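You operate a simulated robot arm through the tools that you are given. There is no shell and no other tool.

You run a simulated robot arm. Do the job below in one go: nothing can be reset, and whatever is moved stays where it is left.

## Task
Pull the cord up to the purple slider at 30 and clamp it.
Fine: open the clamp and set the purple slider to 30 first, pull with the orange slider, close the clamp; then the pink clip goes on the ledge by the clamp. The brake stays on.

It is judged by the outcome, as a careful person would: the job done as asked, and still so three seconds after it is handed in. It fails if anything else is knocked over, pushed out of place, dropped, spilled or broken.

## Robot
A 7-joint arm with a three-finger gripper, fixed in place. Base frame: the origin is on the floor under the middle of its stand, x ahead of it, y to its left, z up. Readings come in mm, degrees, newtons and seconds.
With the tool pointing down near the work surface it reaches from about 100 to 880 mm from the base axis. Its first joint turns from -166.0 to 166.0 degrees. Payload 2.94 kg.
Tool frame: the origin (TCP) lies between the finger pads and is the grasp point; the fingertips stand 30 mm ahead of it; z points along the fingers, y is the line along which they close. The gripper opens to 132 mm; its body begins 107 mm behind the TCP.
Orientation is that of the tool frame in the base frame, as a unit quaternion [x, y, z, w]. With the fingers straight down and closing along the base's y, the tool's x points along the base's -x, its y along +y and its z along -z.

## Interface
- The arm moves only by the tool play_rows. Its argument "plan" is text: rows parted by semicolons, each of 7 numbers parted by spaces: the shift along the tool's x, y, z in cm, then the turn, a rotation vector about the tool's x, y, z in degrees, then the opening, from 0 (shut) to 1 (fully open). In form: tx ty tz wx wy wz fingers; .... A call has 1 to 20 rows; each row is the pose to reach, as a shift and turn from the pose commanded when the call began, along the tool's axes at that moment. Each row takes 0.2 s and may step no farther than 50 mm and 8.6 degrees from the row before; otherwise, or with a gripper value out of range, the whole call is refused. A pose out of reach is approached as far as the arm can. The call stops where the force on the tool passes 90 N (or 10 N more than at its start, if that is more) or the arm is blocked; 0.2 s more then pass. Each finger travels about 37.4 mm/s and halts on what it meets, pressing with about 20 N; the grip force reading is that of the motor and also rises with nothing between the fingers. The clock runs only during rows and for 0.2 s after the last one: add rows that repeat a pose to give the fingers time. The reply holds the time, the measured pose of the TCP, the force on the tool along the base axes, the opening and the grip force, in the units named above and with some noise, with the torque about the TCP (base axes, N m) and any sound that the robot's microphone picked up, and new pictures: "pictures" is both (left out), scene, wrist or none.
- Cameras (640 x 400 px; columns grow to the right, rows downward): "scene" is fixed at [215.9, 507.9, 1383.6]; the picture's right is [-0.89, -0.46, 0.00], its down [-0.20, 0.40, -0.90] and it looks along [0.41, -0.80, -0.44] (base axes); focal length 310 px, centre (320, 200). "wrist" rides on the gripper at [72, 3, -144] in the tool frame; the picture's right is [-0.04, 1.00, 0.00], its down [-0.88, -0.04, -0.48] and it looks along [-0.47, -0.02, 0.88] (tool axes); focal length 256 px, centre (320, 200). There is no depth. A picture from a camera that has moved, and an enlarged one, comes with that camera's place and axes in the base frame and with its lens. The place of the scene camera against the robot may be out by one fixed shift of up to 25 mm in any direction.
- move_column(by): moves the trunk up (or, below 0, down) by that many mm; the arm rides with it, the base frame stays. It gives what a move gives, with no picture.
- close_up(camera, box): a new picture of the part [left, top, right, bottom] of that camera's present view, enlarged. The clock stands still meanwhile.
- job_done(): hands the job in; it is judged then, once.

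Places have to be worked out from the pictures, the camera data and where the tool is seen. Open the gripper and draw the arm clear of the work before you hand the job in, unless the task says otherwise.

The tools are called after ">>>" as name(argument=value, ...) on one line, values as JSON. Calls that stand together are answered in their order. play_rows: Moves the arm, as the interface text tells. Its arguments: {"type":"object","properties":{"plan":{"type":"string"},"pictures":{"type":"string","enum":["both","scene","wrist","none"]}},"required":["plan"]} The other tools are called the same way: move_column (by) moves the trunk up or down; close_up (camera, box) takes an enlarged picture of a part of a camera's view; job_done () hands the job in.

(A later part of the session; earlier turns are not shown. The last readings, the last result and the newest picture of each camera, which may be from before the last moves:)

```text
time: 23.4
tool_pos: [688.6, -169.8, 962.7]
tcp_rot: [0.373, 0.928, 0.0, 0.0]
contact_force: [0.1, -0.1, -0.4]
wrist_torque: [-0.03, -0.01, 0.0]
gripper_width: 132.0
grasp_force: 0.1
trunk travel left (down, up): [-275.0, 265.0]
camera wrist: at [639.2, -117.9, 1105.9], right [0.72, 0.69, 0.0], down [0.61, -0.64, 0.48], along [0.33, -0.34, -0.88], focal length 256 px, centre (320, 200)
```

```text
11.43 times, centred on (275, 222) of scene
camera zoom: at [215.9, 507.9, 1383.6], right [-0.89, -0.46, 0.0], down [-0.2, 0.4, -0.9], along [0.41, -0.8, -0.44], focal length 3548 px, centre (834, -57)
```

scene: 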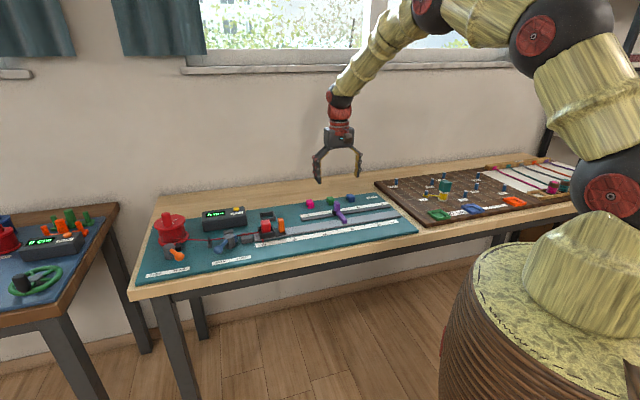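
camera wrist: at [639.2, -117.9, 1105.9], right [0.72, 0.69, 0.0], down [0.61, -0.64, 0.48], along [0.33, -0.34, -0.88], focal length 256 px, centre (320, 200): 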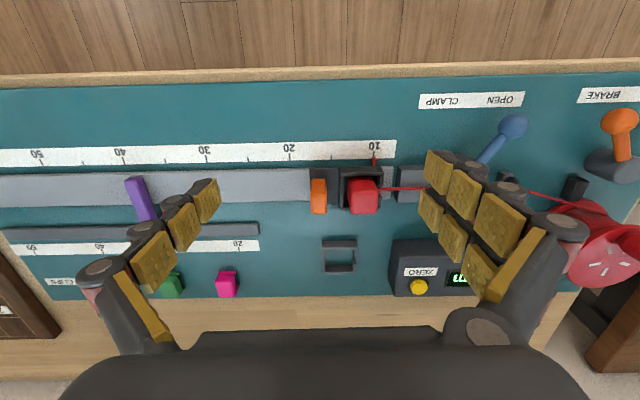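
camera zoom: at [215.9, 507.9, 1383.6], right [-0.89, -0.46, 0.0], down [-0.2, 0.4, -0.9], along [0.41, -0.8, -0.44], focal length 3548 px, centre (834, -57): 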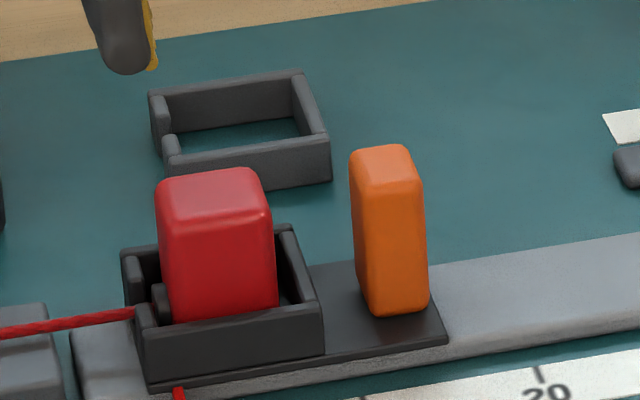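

The handle spans bench Y 344–362, the plug starts at 386 and the tray top is about z 844. I position over the handle with a 27 mm opening, still high, to check before descending.

>>> play_rows(plan="-3.1 -0.2 1 0 0 0 0.205; -6.2 -0.38 2.5 0 0 0 0.205; -6.2 -0.38 2.5 0 0 0 0.205; -6.2 -0.38 2.5 0 0 0 0.205; -6.2 -0.38 2.5 0 0 0 0.205; -6.2 -0.38 2.5 0 0 0 0.205; -6.2 -0.38 2.5 0 0 0 0.205; -6.2 -0.38 2.5 0 0 0 0.205; -6.2 -0.38 2.5 0 0 0 0.205", pictures="both")

>>> close_up(camera="wrist", box=[220, 80, 420, 220])

>>> close_up(camera="scene", box=[230, 180, 310, 240])

```text
time: 25.4
tool_pos: [730.7, -217.0, 936.3]
tcp_rot: [0.373, 0.928, -0.001, 0.0]
contact_force: [-0.1, -0.5, 0.7]
wrist_torque: [0.01, 0.0, 0.02]
gripper_width: 27.1
grasp_force: 0.2
trunk travel left (down, up): [-275.0, 265.0]
camera wrist: at [682.4, -163.5, 1080.8], right [0.72, 0.69, 0.0], down [0.61, -0.64, 0.48], along [0.33, -0.34, -0.88], focal length 256 px, centre (320, 200)
```

scene: 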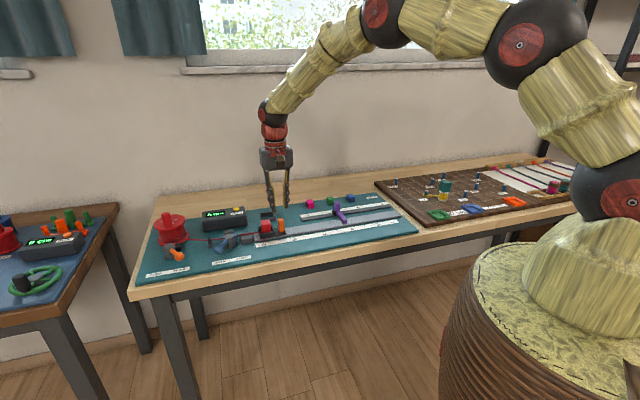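
wrist: 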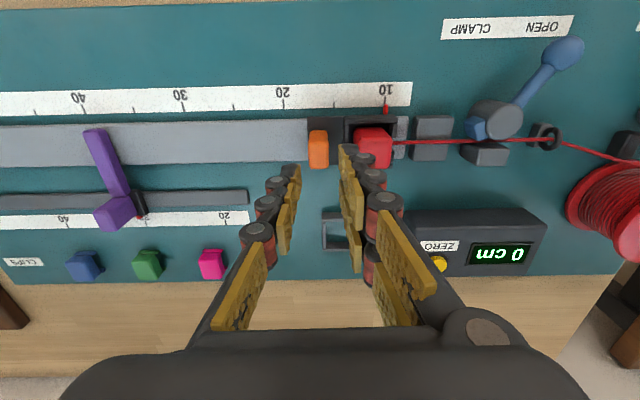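

```text
2.86 times, centred on (320, 150) of wrist
camera zoom: at [682.4, -163.5, 1080.8], right [0.72, 0.69, 0.0], down [0.61, -0.64, 0.48], along [0.33, -0.34, -0.88], focal length 731 px, centre (320, 343)
```

zoom: 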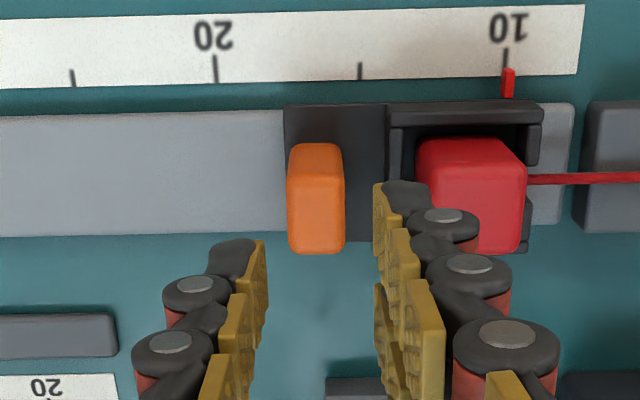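

```text
6.67 times, centred on (270, 210) of scene
camera zoom: at [215.9, 507.9, 1383.6], right [-0.89, -0.46, 0.0], down [-0.2, 0.4, -0.9], along [0.41, -0.8, -0.44], focal length 2070 px, centre (653, 133)
```

zoom: 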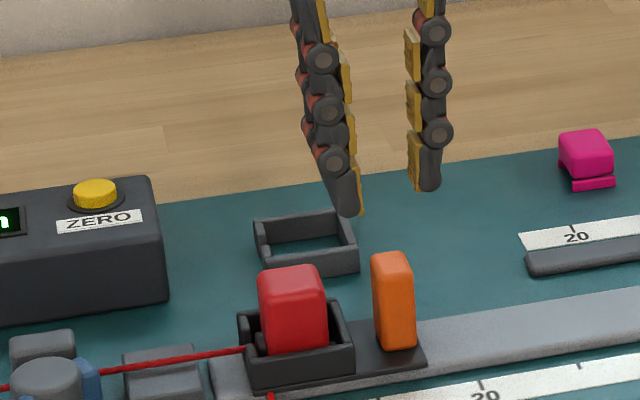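

Handle and TCP agree at bench Y≈352.5, X≈-676. I descend 58 mm so the fingertips end just above the tray rim, straddling the handle.

>>> play_rows(plan="0 0.05 2 0 0 0 0.205; 0 0.05 4 0 0 0 0.205; 0 0.05 5 0 0 0 0.205; 0 0.05 5.8 0 0 0 0.205; 0 0.05 5.8 0 0 0 0.205", pictures="both")

>>> close_up(camera="wrist", box=[220, 80, 420, 220])

>>> close_up(camera="scene", box=[230, 180, 310, 240])

```text
time: 26.6
tool_pos: [731.1, -216.2, 880.8]
tcp_rot: [0.374, 0.928, 0.0, 0.001]
contact_force: [0.5, -0.4, 0.1]
wrist_torque: [0.01, -0.01, -0.01]
gripper_width: 27.1
grasp_force: 0.1
trunk travel left (down, up): [-275.0, 265.0]
camera wrist: at [680.8, -163.7, 1024.1], right [0.72, 0.69, 0.0], down [0.61, -0.64, 0.48], along [0.33, -0.34, -0.88], focal length 256 px, centre (320, 200)
```

scene: 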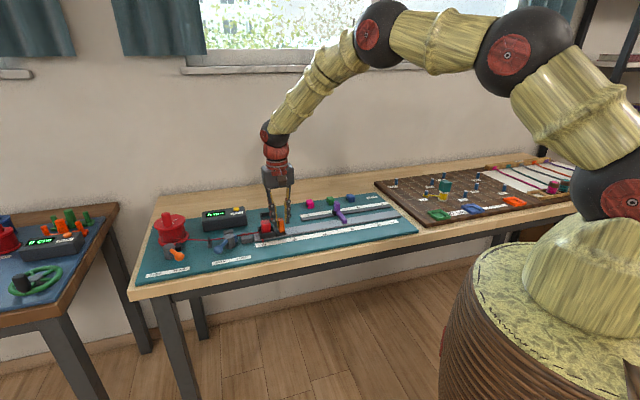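
wrist: 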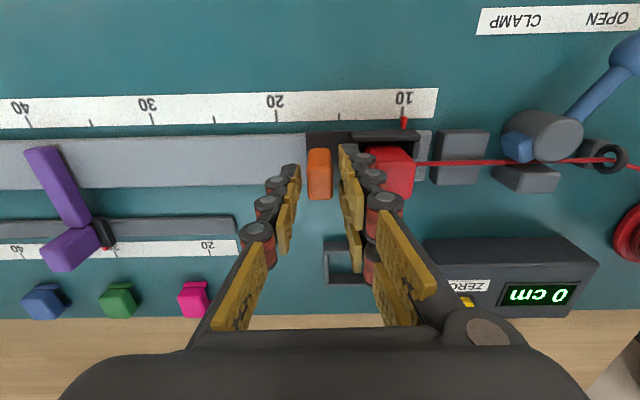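

```text
2.86 times, centred on (320, 150) of wrist
camera zoom: at [680.8, -163.7, 1024.1], right [0.72, 0.69, 0.0], down [0.61, -0.64, 0.48], along [0.33, -0.34, -0.88], focal length 731 px, centre (320, 343)
```

zoom: 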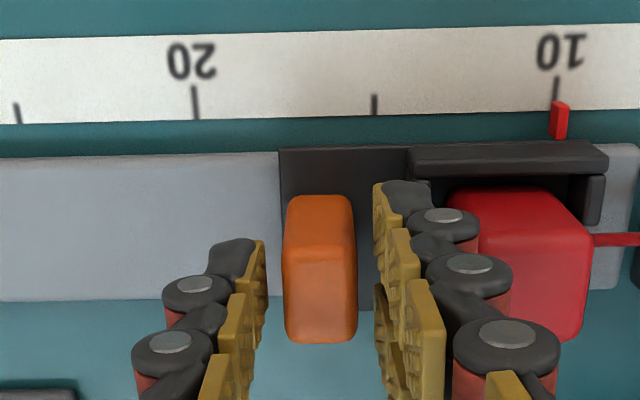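

```text
6.67 times, centred on (270, 210) of scene
camera zoom: at [215.9, 507.9, 1383.6], right [-0.89, -0.46, 0.0], down [-0.2, 0.4, -0.9], along [0.41, -0.8, -0.44], focal length 2070 px, centre (653, 133)
```

zoom: 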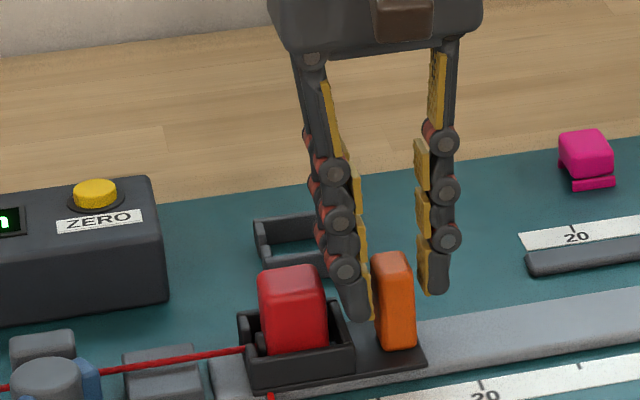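

Both sides are clear of the plug and handle. I lower 2 mm more and close on the orange handle.

>>> play_rows(plan="0 0 0.25 0 0 0 0.205; 0 0 0.25 0 0 0 0; 0 0 0.25 0 0 0 0; 0 0 0.25 0 0 0 0; 0 0 0.25 0 0 0 0", pictures="both")

>>> close_up(camera="wrist", box=[220, 80, 420, 220])

```text
time: 27.8
tool_pos: [730.7, -217.1, 877.7]
tcp_rot: [0.374, 0.927, 0.0, 0.0]
contact_force: [0.4, -0.2, -2.0]
wrist_torque: [-0.21, -0.24, -0.64]
gripper_width: 17.5
grasp_force: 42.8
trunk travel left (down, up): [-275.0, 265.0]
camera wrist: at [680.5, -164.5, 1022.0], right [0.72, 0.69, 0.0], down [0.61, -0.64, 0.48], along [0.33, -0.34, -0.88], focal length 256 px, centre (320, 200)
```

scene: 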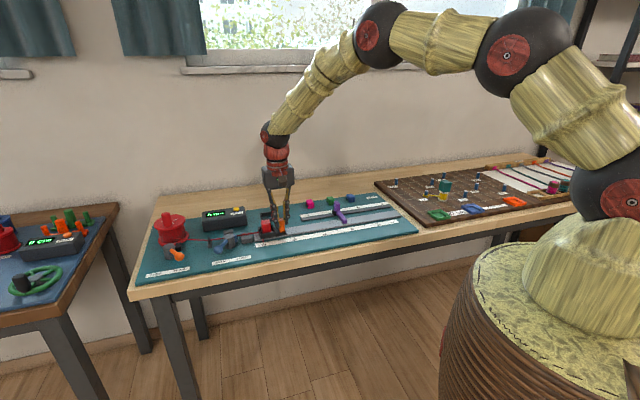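
wrist: 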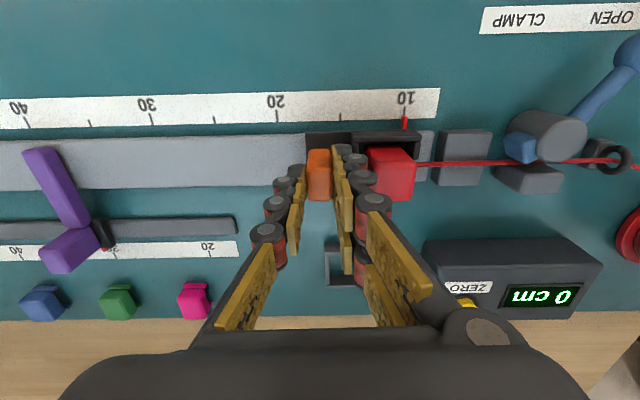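

```text
2.86 times, centred on (320, 150) of wrist
camera zoom: at [680.5, -164.5, 1022.0], right [0.72, 0.69, 0.0], down [0.61, -0.64, 0.48], along [0.33, -0.34, -0.88], focal length 731 px, centre (320, 343)
```

zoom: 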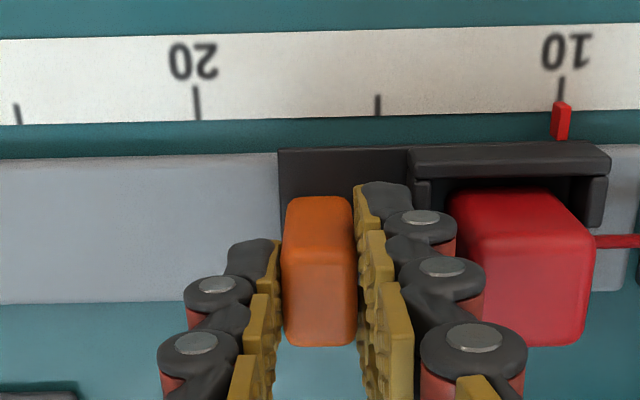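

Gripped the orange handle (17.5 mm) with pointer still at 10. Before pulling I check the purple arm's height against my lower fingertip.

>>> close_up(camera="scene", box=[315, 195, 365, 230])

>>> close_up(camera="wrist", box=[0, 130, 130, 280])

```text
11.43 times, centred on (340, 212) of scene
camera zoom: at [215.9, 507.9, 1383.6], right [-0.89, -0.46, 0.0], down [-0.2, 0.4, -0.9], along [0.41, -0.8, -0.44], focal length 3548 px, centre (91, 57)
```

zoom: 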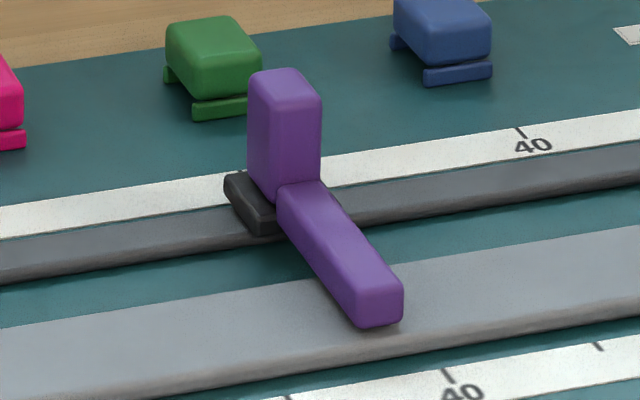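

```text
2.67 times, centred on (65, 205) of wrist
camera zoom: at [680.5, -164.5, 1022.0], right [0.72, 0.69, 0.0], down [0.61, -0.64, 0.48], along [0.33, -0.34, -0.88], focal length 683 px, centre (1000, 187)
```

zoom: 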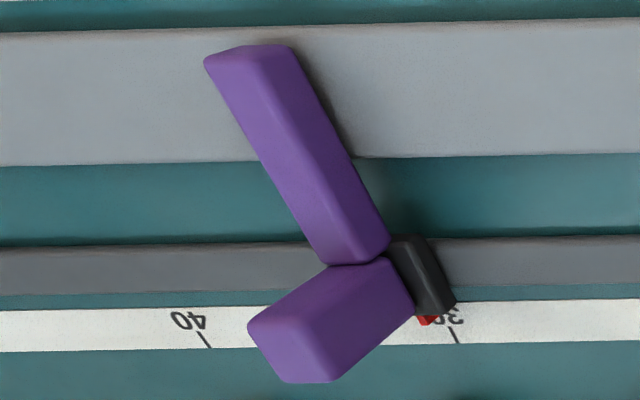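

The purple arm tops out near z 836, so my fingertips at 848 pass over it. I pull the carriage the first 100 mm along the rail and check forces and the display.

>>> play_rows(plan="0 -0.5 0 0 0 0 0; 0 -1.5 0 0 0 0 0; 0 -2.5 0 0 0 0 0; 0 -3.5 0 0 0 0 0; 0 -4.5 0 0 0 0 0; 0 -5.5 0 0 0 0 0; 0 -6.5 0 0 0 0 0; 0 -7.5 0 0 0 0 0; 0 -8.5 0 0 0 0 0; 0 -9.5 0 0 0 0 0; 0 -10 0 0 0 0 0; 0 -10 0 0 0 0 0", pictures="both")

>>> close_up(camera="scene", box=[190, 180, 330, 260])

>>> close_up(camera="wrist", box=[220, 80, 420, 220])

```text
time: 30.4
tool_pos: [660.2, -288.1, 878.5]
tcp_rot: [0.374, 0.927, 0.0, 0.0]
contact_force: [-8.3, 15.2, 6.6]
wrist_torque: [0.52, 0.35, -0.59]
gripper_width: 17.8
grasp_force: 43.0
trunk travel left (down, up): [-275.0, 265.0]
camera wrist: at [609.3, -235.5, 1022.0], right [0.72, 0.69, 0.0], down [0.61, -0.64, 0.48], along [0.33, -0.34, -0.88], focal length 256 px, centre (320, 200)
```

scene: 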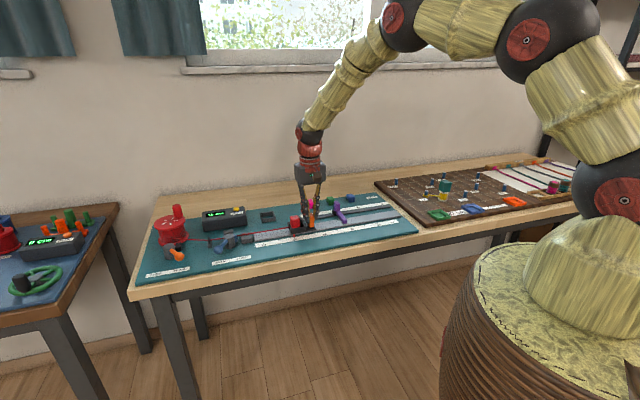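
wrist: 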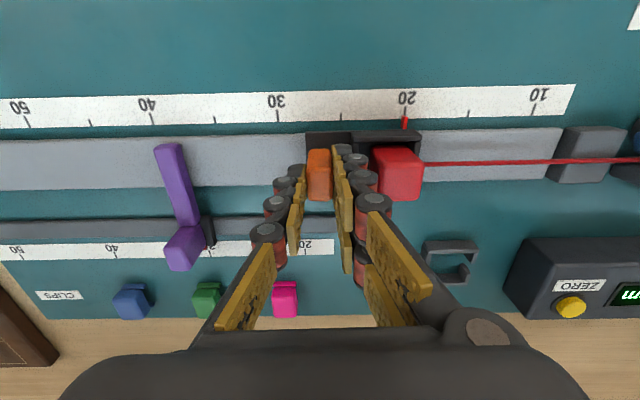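

```text
4.57 times, centred on (260, 220) of scene
camera zoom: at [215.9, 507.9, 1383.6], right [-0.89, -0.46, 0.0], down [-0.2, 0.4, -0.9], along [0.41, -0.8, -0.44], focal length 1419 px, centre (594, 109)
```

zoom: 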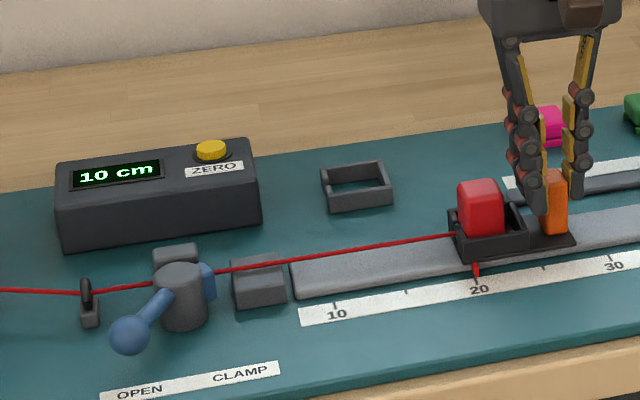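

```text
2.86 times, centred on (320, 150) of wrist
camera zoom: at [609.3, -235.5, 1022.0], right [0.72, 0.69, 0.0], down [0.61, -0.64, 0.48], along [0.33, -0.34, -0.88], focal length 731 px, centre (320, 343)
```

zoom: 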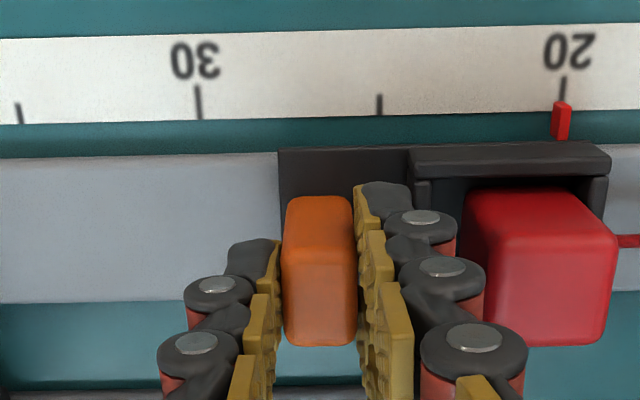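

The display shows 10 cm, pointer at 20, cord drag only ~5 N. I continue 92 mm with a slight sideways correction, then will creep to the purple stop.

>>> play_rows(plan="0.07 -0.5 0 0 0 0 0; 0.08 -1.5 0 0 0 0 0; 0.09 -2.5 0 0 0 0 0; 0.09 -3.5 0 0 0 0 0; 0.1 -4.5 0 0 0 0 0; 0.11 -5.5 0 0 0 0 0; 0.11 -6.5 0 0 0 0 0; 0.12 -7.5 0 0 0 0 0; 0.13 -8.5 0 0 0 0 0; 0.13 -9.2 0 0 0 0 0; 0.13 -9.2 0 0 0 0 0", pictures="both")

>>> close_up(camera="wrist", box=[220, 80, 420, 220])

>>> close_up(camera="scene", box=[270, 180, 370, 240])

```text
time: 32.8
tool_pos: [594.7, -352.6, 878.2]
tcp_rot: [0.375, 0.927, 0.0, -0.002]
contact_force: [-10.1, 13.9, -8.4]
wrist_torque: [0.48, 0.32, -0.57]
gripper_width: 17.5
grasp_force: 43.0
trunk travel left (down, up): [-275.0, 265.0]
camera wrist: at [545.6, -300.3, 1022.3], right [0.72, 0.69, 0.0], down [0.61, -0.64, 0.47], along [0.33, -0.34, -0.88], focal length 256 px, centre (320, 200)
```

scene: 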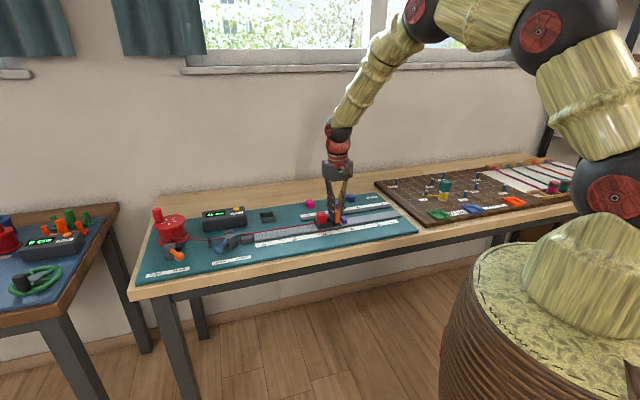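
wrist: 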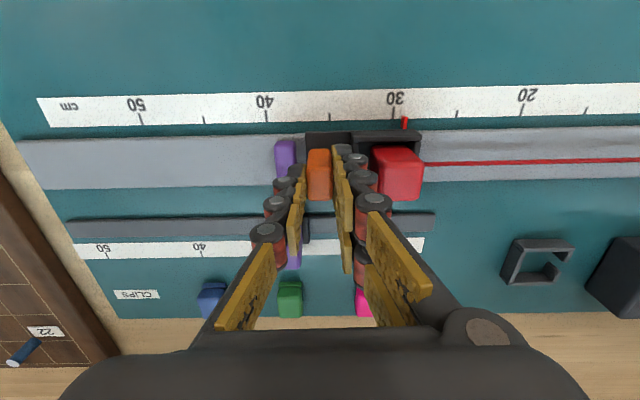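

```text
2.86 times, centred on (320, 150) of wrist
camera zoom: at [545.6, -300.3, 1022.3], right [0.72, 0.69, 0.0], down [0.61, -0.64, 0.47], along [0.33, -0.34, -0.88], focal length 731 px, centre (320, 343)
```

zoom: 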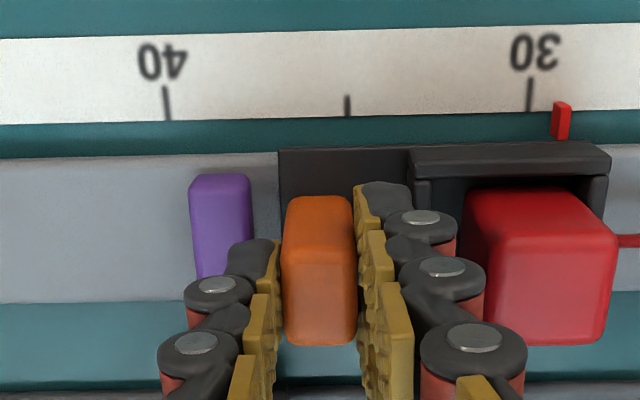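

```text
6.40 times, centred on (320, 210) of scene
camera zoom: at [215.9, 507.9, 1383.6], right [-0.89, -0.46, 0.0], down [-0.2, 0.4, -0.9], along [0.41, -0.8, -0.44], focal length 1987 px, centre (320, 136)
```

zoom: 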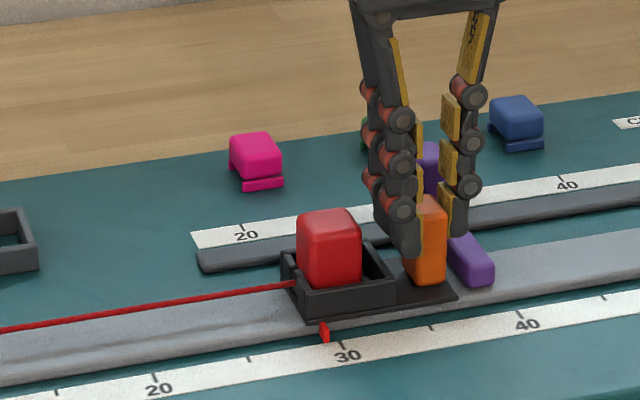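

The pointer is at about 29.15 and the purple arm is ~7 mm ahead. I creep 6.5 mm and look again.

>>> play_rows(plan="0.01 -0.2 0 0 0 0 0; 0.01 -0.4 0 0 0 0 0; 0.01 -0.6 0 0 0 0 0; 0.01 -0.65 0 0 0 0 0; 0.01 -0.65 0 0 0 0 0", pictures="wrist")

>>> close_up(camera="wrist", box=[260, 90, 440, 200])

>>> close_up(camera="wrist", box=[190, 200, 330, 290])

```text
time: 34.0
tool_pos: [590.8, -357.2, 879.0]
tcp_rot: [0.374, 0.928, -0.001, -0.002]
contact_force: [-17.5, 22.0, -0.2]
wrist_torque: [0.62, 0.48, -0.6]
gripper_width: 17.3
grasp_force: 42.9
trunk travel left (down, up): [-275.0, 265.0]
camera wrist: at [540.8, -304.7, 1022.1], right [0.72, 0.69, 0.0], down [0.61, -0.64, 0.47], along [0.33, -0.34, -0.88], focal length 256 px, centre (320, 200)
```

wrist: 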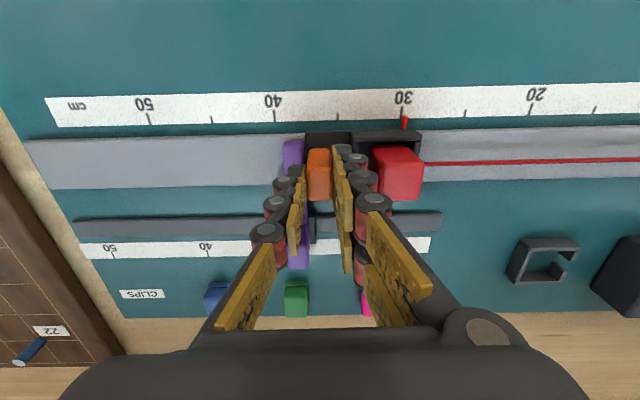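

```text
3.56 times, centred on (350, 145) of wrist
camera zoom: at [540.8, -304.7, 1022.1], right [0.72, 0.69, 0.0], down [0.61, -0.64, 0.47], along [0.33, -0.34, -0.88], focal length 910 px, centre (213, 396)
```

zoom: 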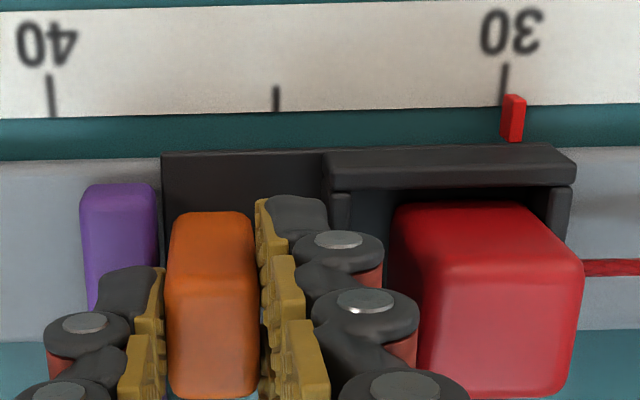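

```text
4.44 times, centred on (260, 245) of wrist
camera zoom: at [540.8, -304.7, 1022.1], right [0.72, 0.69, 0.0], down [0.61, -0.64, 0.47], along [0.33, -0.34, -0.88], focal length 1138 px, centre (587, 0)
```

zoom: 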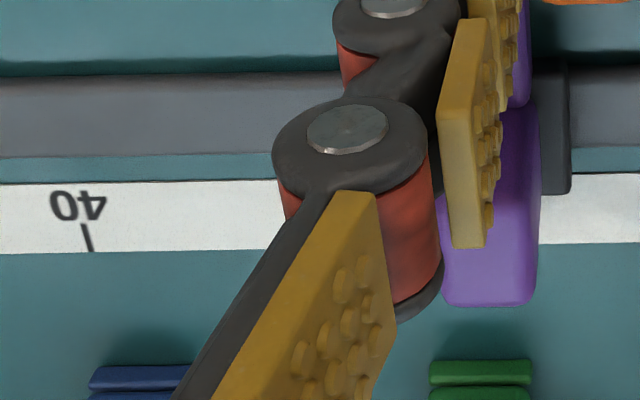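

The pointer reads about 29.8 with ~1.5–2 mm gap left to the purple arm. I relieve the sideways load by 0.8 mm and creep 2 mm more.

>>> play_rows(plan="0.08 0 0 0 0 0 0; 0.08 -0.1 0 0 0 0 0; 0.08 -0.2 0 0 0 0 0; 0.08 -0.2 0 0 0 0 0", pictures="wrist")

>>> close_up(camera="wrist", box=[260, 90, 440, 200])

>>> close_up(camera="scene", box=[295, 195, 365, 240])

>>> close_up(camera="scene", box=[195, 200, 265, 250])

```text
time: 35.0
tool_pos: [588.6, -359.1, 878.3]
tcp_rot: [0.375, 0.927, -0.001, 0.0]
contact_force: [-12.3, 20.8, -4.9]
wrist_torque: [0.49, 0.24, -0.6]
gripper_width: 17.3
grasp_force: 42.5
trunk travel left (down, up): [-275.0, 265.0]
camera wrist: at [539.6, -305.7, 1022.1], right [0.72, 0.69, 0.0], down [0.61, -0.64, 0.48], along [0.33, -0.34, -0.88], focal length 256 px, centre (320, 200)
```

wrist: 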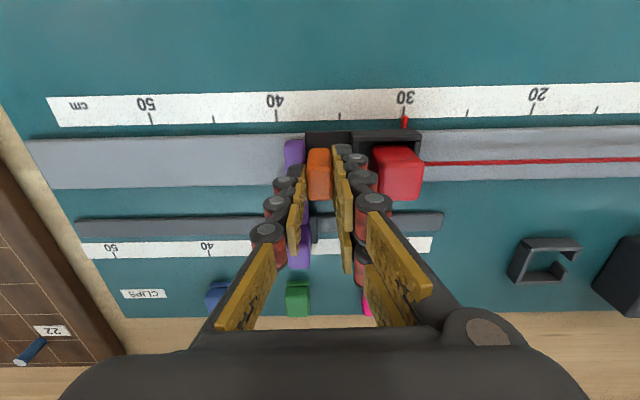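

```text
3.56 times, centred on (350, 145) of wrist
camera zoom: at [539.6, -305.7, 1022.1], right [0.72, 0.69, 0.0], down [0.61, -0.64, 0.48], along [0.33, -0.34, -0.88], focal length 910 px, centre (213, 396)
```

zoom: 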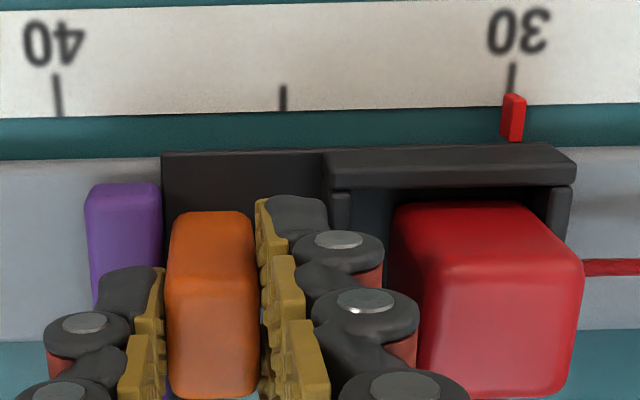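

```text
8.89 times, centred on (330, 218) of scene
camera zoom: at [215.9, 507.9, 1383.6], right [-0.89, -0.46, 0.0], down [-0.2, 0.4, -0.9], along [0.41, -0.8, -0.44], focal length 2760 px, centre (231, 44)
```

zoom: 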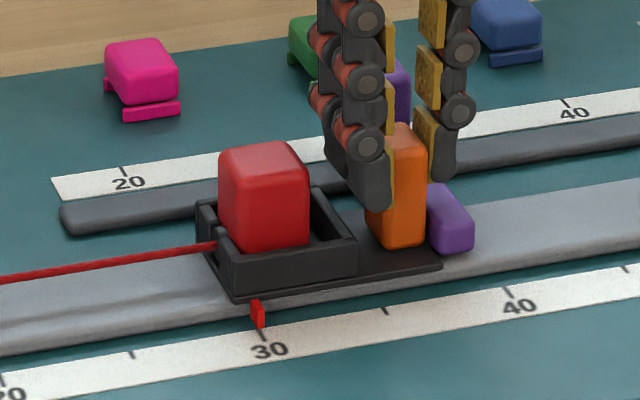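

```text
8.00 times, centred on (230, 225) of scene
camera zoom: at [215.9, 507.9, 1383.6], right [-0.89, -0.46, 0.0], down [-0.2, 0.4, -0.9], along [0.41, -0.8, -0.44], focal length 2484 px, centre (1040, 0)
```

zoom: 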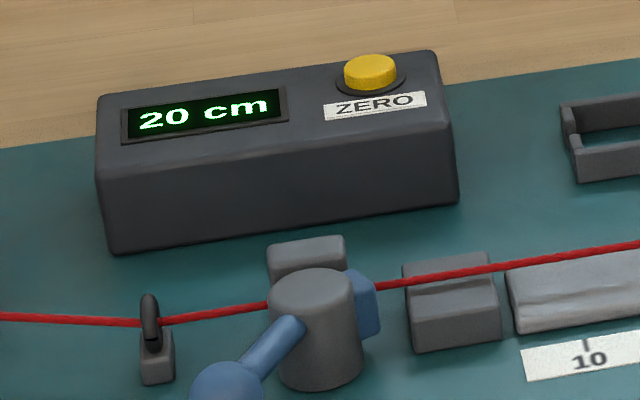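

Display reads 20 cm, pointer about 29.96, and the carriage is within ~0.5 mm of the purple arm. One last 0.5 mm nudge, then release the handle.

>>> play_rows(plan="0.05 -0.05 0 0 0 0 0; 0.05 -0.05 0 0 0 0 0; 0.05 -0.05 0 0 0 0 0.12; 0.05 -0.05 0 0 0 0 0.205; 0.05 -0.05 0 0 0 0 0.205; 0.05 -0.05 0 0 0 0 0.205", pictures="wrist")

>>> close_up(camera="wrist", box=[260, 90, 440, 200])

>>> close_up(camera="scene", box=[295, 195, 365, 240])

```text
time: 36.4
tool_pos: [589.5, -360.2, 879.7]
tcp_rot: [0.373, 0.928, 0.0, 0.0]
contact_force: [0.7, -0.3, 0.5]
wrist_torque: [0.01, 0.02, 0.02]
gripper_width: 27.2
grasp_force: 0.0
trunk travel left (down, up): [-275.0, 265.0]
camera wrist: at [539.4, -307.5, 1022.8], right [0.72, 0.69, 0.0], down [0.61, -0.64, 0.48], along [0.33, -0.34, -0.88], focal length 256 px, centre (320, 200)
```

wrist: 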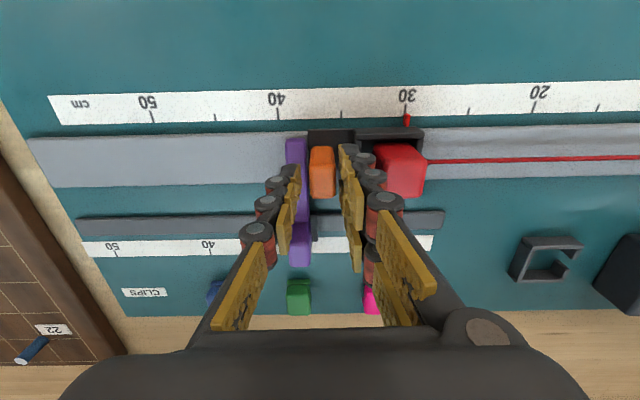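

```text
3.56 times, centred on (350, 145) of wrist
camera zoom: at [539.4, -307.5, 1022.8], right [0.72, 0.69, 0.0], down [0.61, -0.64, 0.48], along [0.33, -0.34, -0.88], focal length 910 px, centre (213, 396)
```

zoom: 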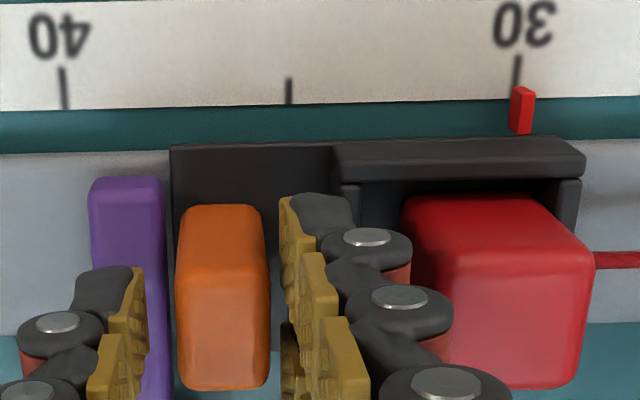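

```text
8.89 times, centred on (330, 218) of scene
camera zoom: at [215.9, 507.9, 1383.6], right [-0.89, -0.46, 0.0], down [-0.2, 0.4, -0.9], along [0.41, -0.8, -0.44], focal length 2760 px, centre (231, 44)
```

zoom: 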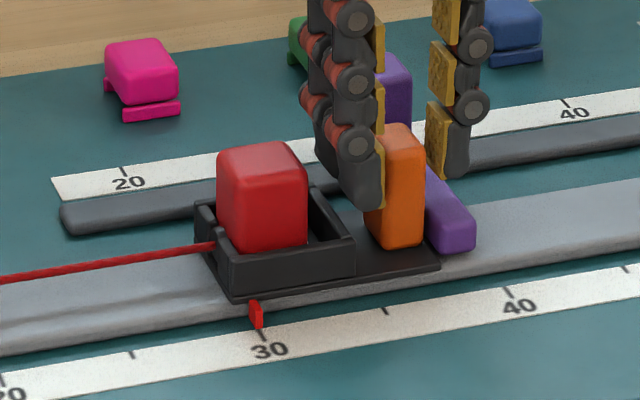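

After release the carriage settled back about 1 mm (≈29.9), still right at the purple arm. I lift clear and check whether it holds.

>>> play_rows(plan="0 0 -3 0 0 0 0.205; 0 0 -6 0 0 0 0.3; -2 0 -9 0 0 0 0.6; -4 0 -9 0 0 0 1; -4 0 -9 0 0 0 1; -4 0 -9 0 0 0 1; -4 0 -9 0 0 0 1; -4 0 -9 0 0 0 1; -4 0 -9 0 0 0 1", pictures="wrist")

>>> close_up(camera="wrist", box=[270, 30, 430, 130])

>>> close_up(camera="scene", box=[295, 195, 365, 240])

```text
time: 38.4
tool_pos: [620.1, -387.2, 968.7]
tcp_rot: [0.374, 0.928, 0.001, 0.0]
contact_force: [0.0, 0.0, 1.0]
wrist_torque: [0.0, -0.01, -0.02]
gripper_width: 132.1
grasp_force: 0.0
trunk travel left (down, up): [-275.0, 265.0]
camera wrist: at [570.3, -335.5, 1112.6], right [0.72, 0.69, 0.0], down [0.61, -0.64, 0.48], along [0.33, -0.34, -0.88], focal length 256 px, centre (320, 200)
```

wrist: 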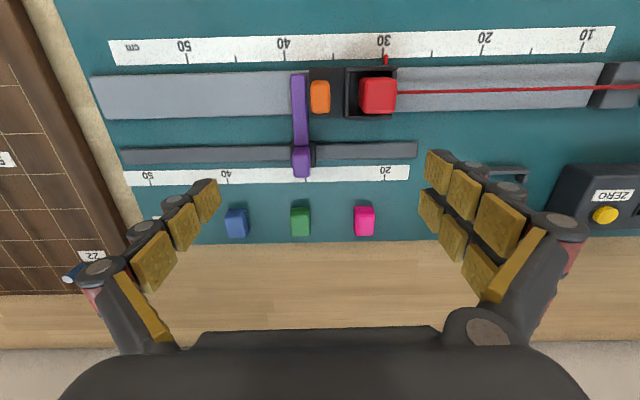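

```text
4.00 times, centred on (350, 80) of wrist
camera zoom: at [570.3, -335.5, 1112.6], right [0.72, 0.69, 0.0], down [0.61, -0.64, 0.48], along [0.33, -0.34, -0.88], focal length 1024 px, centre (200, 680)
```

zoom: 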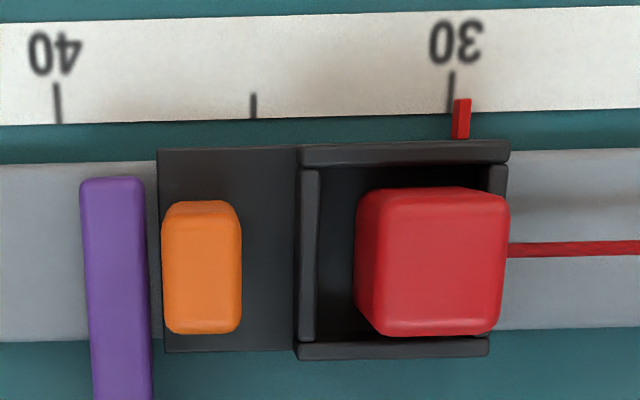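

```text
8.89 times, centred on (330, 218) of scene
camera zoom: at [215.9, 507.9, 1383.6], right [-0.89, -0.46, 0.0], down [-0.2, 0.4, -0.9], along [0.41, -0.8, -0.44], focal length 2760 px, centre (231, 44)
```

zoom: 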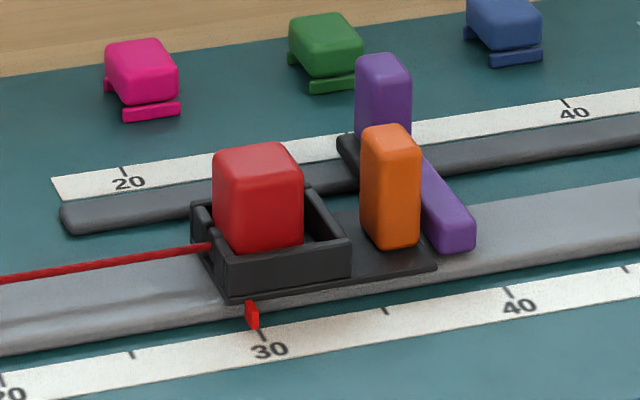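

The pointer seems to be drifting back slowly, now ≈29.8. I go straight to the clamp lever and check the drift from the scene camera on arrival.

>>> play_rows(plan="1.3 4.7 0 0 0 0 0.3; 2.6 9.4 0 0 0 0 0.3; 3.9 14.1 0 0 0 0 0.3; 5.2 18.8 0 0 0 0 0.3; 6.5 23.5 0 0 0 0 0.3; 7.8 28.2 0 0 0 0 0.3; 9.1 32.9 0 0 0 0 0.3; 10.4 37.5 2 0 0 0 0.3; 11.1 40.1 5 0 0 0 0.3; 11.1 40.1 5 0 0 0 0.3", pictures="both")

>>> close_up(camera="scene", box=[295, 195, 365, 240])

>>> close_up(camera="wrist", box=[220, 100, 420, 240])

```text
refused: row 8 steps farther than a row can; nothing moved
```

```text
8.89 times, centred on (330, 218) of scene
camera zoom: at [215.9, 507.9, 1383.6], right [-0.89, -0.46, 0.0], down [-0.2, 0.4, -0.9], along [0.41, -0.8, -0.44], focal length 2760 px, centre (231, 44)
```

zoom: 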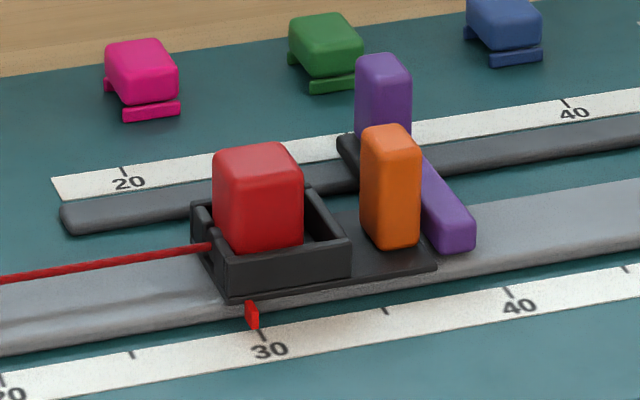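

```text
2.86 times, centred on (320, 170) of wrist
camera zoom: at [570.3, -335.5, 1112.6], right [0.72, 0.69, 0.0], down [0.61, -0.64, 0.48], along [0.33, -0.34, -0.88], focal length 731 px, centre (320, 286)
```

zoom: 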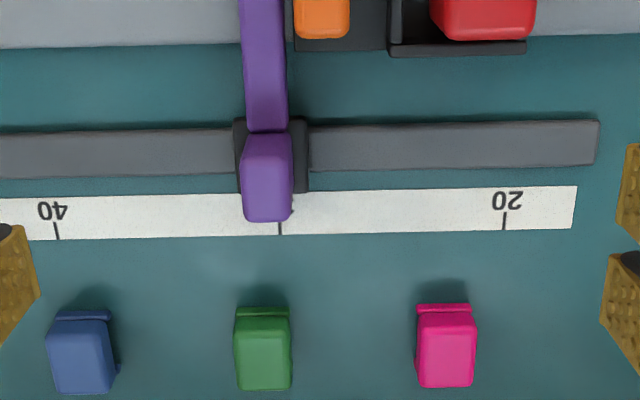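

Refused for one oversized step; nothing moved. I resend the same travel to the lever with smaller steps.

>>> play_rows(plan="1.3 4.7 0 0 0 0 0.3; 2.6 9.4 0 0 0 0 0.3; 3.9 14.1 0 0 0 0 0.3; 5.2 18.8 0 0 0 0 0.3; 6.5 23.5 0 0 0 0 0.3; 7.8 28.2 0 0 0 0 0.3; 9.1 32.9 0 0 0 0 0.3; 10.3 36.9 2 0 0 0 0.3; 11.1 40.1 5 0 0 0 0.3; 11.1 40.1 5 0 0 0 0.3", pictures="both")

>>> close_up(camera="scene", box=[295, 195, 365, 240])

>>> close_up(camera="wrist", box=[220, 100, 420, 240])

```text
time: 40.6
tool_pos: [813.1, -18.1, 921.2]
tcp_rot: [0.374, 0.927, 0.0, 0.0]
contact_force: [-0.3, -1.1, 0.4]
wrist_torque: [0.0, 0.02, -0.01]
gripper_width: 39.6
grasp_force: 0.0
trunk travel left (down, up): [-275.0, 265.0]
camera wrist: at [763.5, 33.1, 1065.8], right [0.72, 0.69, 0.0], down [0.61, -0.64, 0.48], along [0.33, -0.34, -0.88], focal length 256 px, centre (320, 200)
```

scene: 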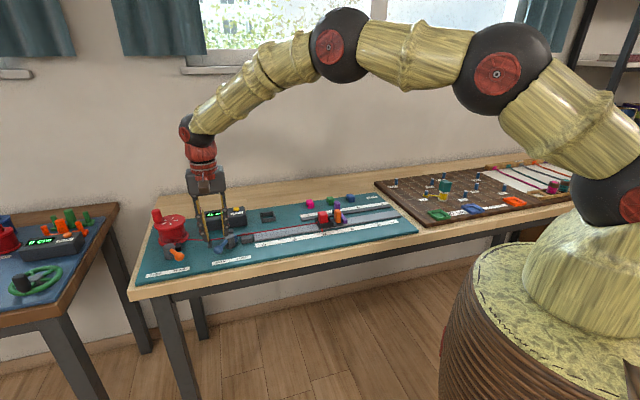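
wrist: 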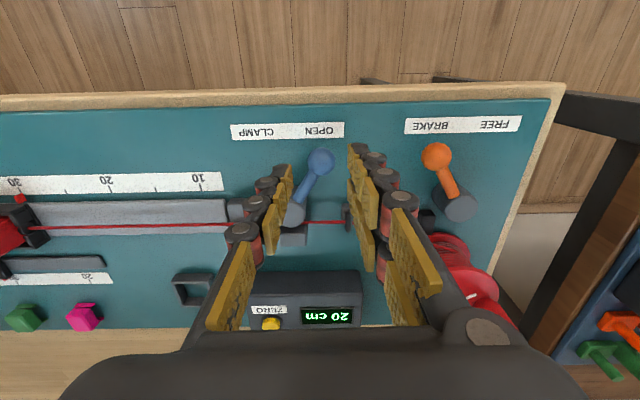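

```text
8.89 times, centred on (330, 218) of scene
camera zoom: at [215.9, 507.9, 1383.6], right [-0.89, -0.46, 0.0], down [-0.2, 0.4, -0.9], along [0.41, -0.8, -0.44], focal length 2760 px, centre (231, 44)
```

zoom: 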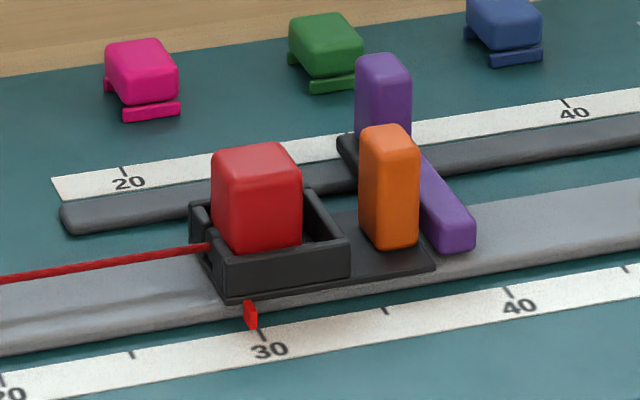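

```text
2.86 times, centred on (320, 170) of wrist
camera zoom: at [763.5, 33.1, 1065.8], right [0.72, 0.69, 0.0], down [0.61, -0.64, 0.48], along [0.33, -0.34, -0.88], focal length 731 px, centre (320, 286)
```

zoom: 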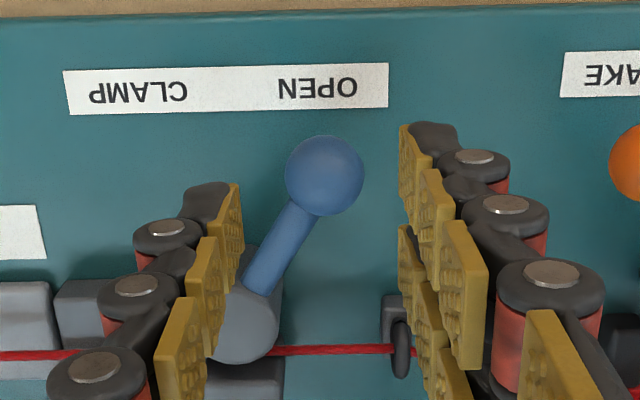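

Drift has nearly stopped (pointer ≈29.7, display 20 cm). I descend around the ball and sweep the lever back along its arc to CLAMP.

>>> play_rows(plan="-0.3 0 3 0 0 0 0.3; -0.7 0 5.5 0 0 0 0.3; -0.7 0 6.3 0 0 0 0.3; -0.5 -0.9 6.3 0 0 0 0.3; -0.2 -1.8 6.3 0 0 0 0.3; 0.2 -2.8 6.3 0 0 0 0.3; 0.38 -3.8 6.3 0 0 0 0.3; 0.38 -4.85 6.3 0 0 0 0.3; 0.2 -5.9 6.3 0 0 0 0.3; -0.16 -6.9 6.3 0 0 0 0.3; -0.46 -7.4 6.3 0 0 0 0.3; -0.46 -7.4 6.3 0 0 0 0.3", pictures="both")

>>> close_up(camera="scene", box=[295, 195, 365, 240])

>>> close_up(camera="wrist", box=[220, 100, 420, 240])

```text
time: 43.2
tool_pos: [767.6, -74.8, 854.6]
tcp_rot: [0.373, 0.928, -0.001, 0.0]
contact_force: [-3.7, 26.2, 1.9]
wrist_torque: [0.31, -0.06, 0.93]
gripper_width: 50.2
grasp_force: 8.0
trunk travel left (down, up): [-275.0, 265.0]
camera wrist: at [717.6, -22.6, 998.0], right [0.72, 0.69, 0.0], down [0.61, -0.64, 0.47], along [0.33, -0.34, -0.88], focal length 256 px, centre (320, 200)
```

scene: 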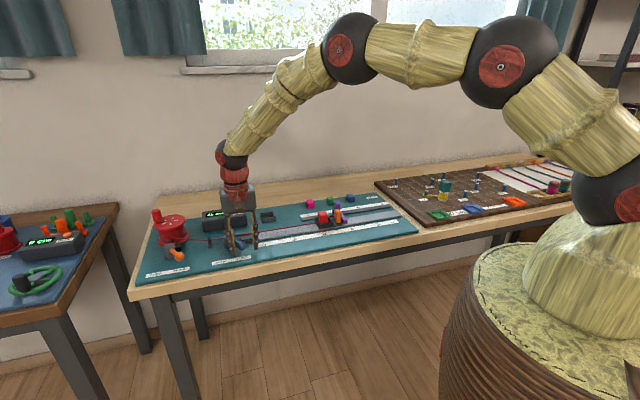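
wrist: 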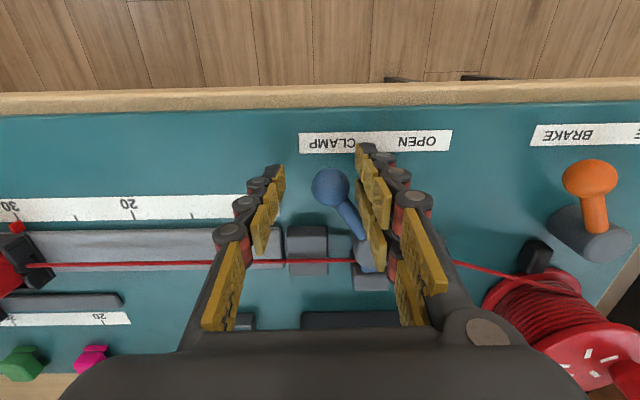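

```text
8.89 times, centred on (330, 218) of scene
camera zoom: at [215.9, 507.9, 1383.6], right [-0.89, -0.46, 0.0], down [-0.2, 0.4, -0.9], along [0.41, -0.8, -0.44], focal length 2760 px, centre (231, 44)
```

zoom: 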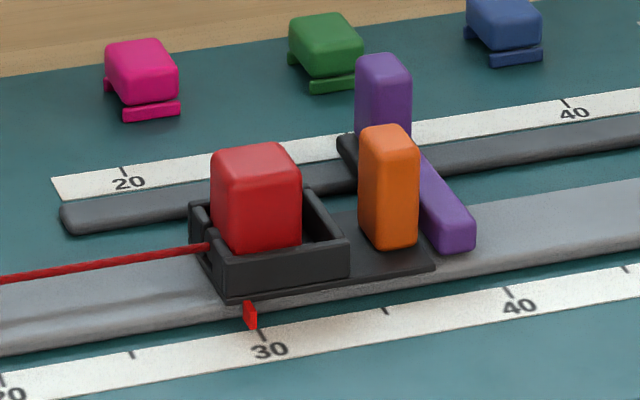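

```text
2.86 times, centred on (320, 170) of wrist
camera zoom: at [717.6, -22.6, 998.0], right [0.72, 0.69, 0.0], down [0.61, -0.64, 0.47], along [0.33, -0.34, -0.88], focal length 731 px, centre (320, 286)
```

zoom: 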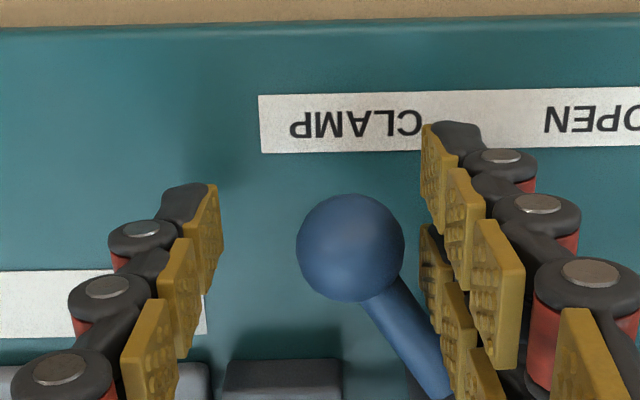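

The ball is back at its original CLAMP angle (-31.6°) and pressing its stop with ~16 N. I centre the fingers, rise, and check the clamp and carriage.

>>> play_rows(plan="0 0.7 0 0 0 0 0.34; 0 0.7 -0.5 0 0 0 0.34; 0 0.7 -4 0 0 0 0.34; 0 0.7 -8 0 0 0 0.4; 1.5 -0.5 -12 0 0 0 0.8; 3 -2 -14 0 0 0 1; 4.5 -4 -14 0 0 0 1; 4.5 -4 -14 0 0 0 1; 4.5 -4 -14 0 0 0 1; 4.5 -4 -14 0 0 0 1", pictures="both")

>>> close_up(camera="scene", box=[295, 195, 365, 240])

>>> close_up(camera="wrist", box=[260, 120, 440, 240])

>>> close_up(camera="scene", box=[200, 200, 280, 255])

```text
time: 45.4
tool_pos: [706.8, -76.1, 992.4]
tcp_rot: [0.374, 0.927, 0.0, 0.0]
contact_force: [0.9, 0.0, 0.6]
wrist_torque: [-0.04, -0.01, -0.01]
gripper_width: 132.1
grasp_force: 0.0
trunk travel left (down, up): [-275.0, 265.0]
camera wrist: at [656.8, -24.7, 1137.4], right [0.72, 0.69, 0.0], down [0.61, -0.64, 0.48], along [0.33, -0.34, -0.88], focal length 256 px, centre (320, 200)
```

scene: 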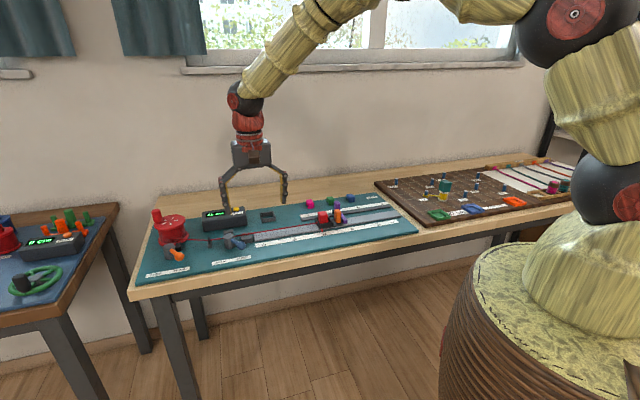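
wrist: 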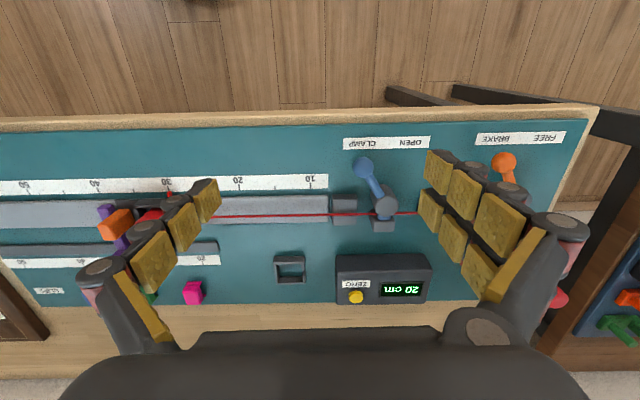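

```text
8.89 times, centred on (330, 218) of scene
camera zoom: at [215.9, 507.9, 1383.6], right [-0.89, -0.46, 0.0], down [-0.2, 0.4, -0.9], along [0.41, -0.8, -0.44], focal length 2760 px, centre (231, 44)
```

zoom: 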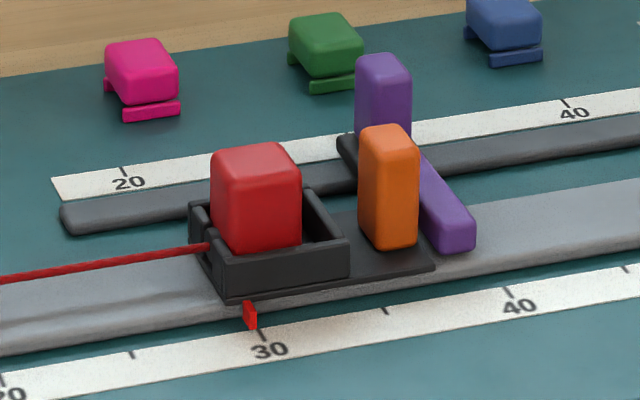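

```text
3.33 times, centred on (350, 180) of wrist
camera zoom: at [656.8, -24.7, 1137.4], right [0.72, 0.69, 0.0], down [0.61, -0.64, 0.48], along [0.33, -0.34, -0.88], focal length 853 px, centre (220, 267)
```

zoom: 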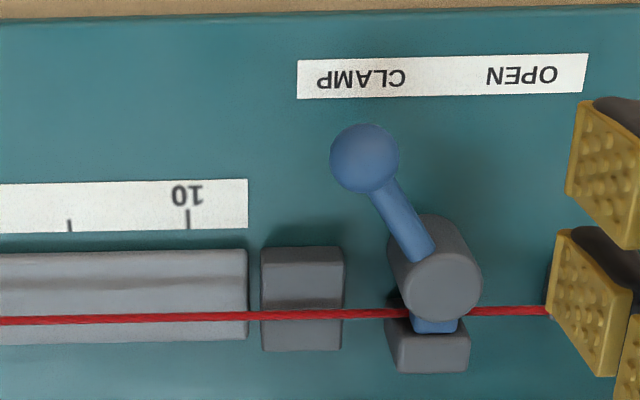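

```text
7.27 times, centred on (240, 228) of scene
camera zoom: at [215.9, 507.9, 1383.6], right [-0.89, -0.46, 0.0], down [-0.2, 0.4, -0.9], along [0.41, -0.8, -0.44], focal length 2258 px, centre (902, 0)
```

zoom: 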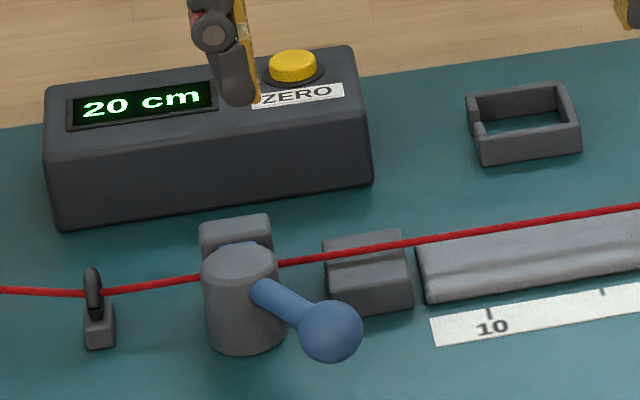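

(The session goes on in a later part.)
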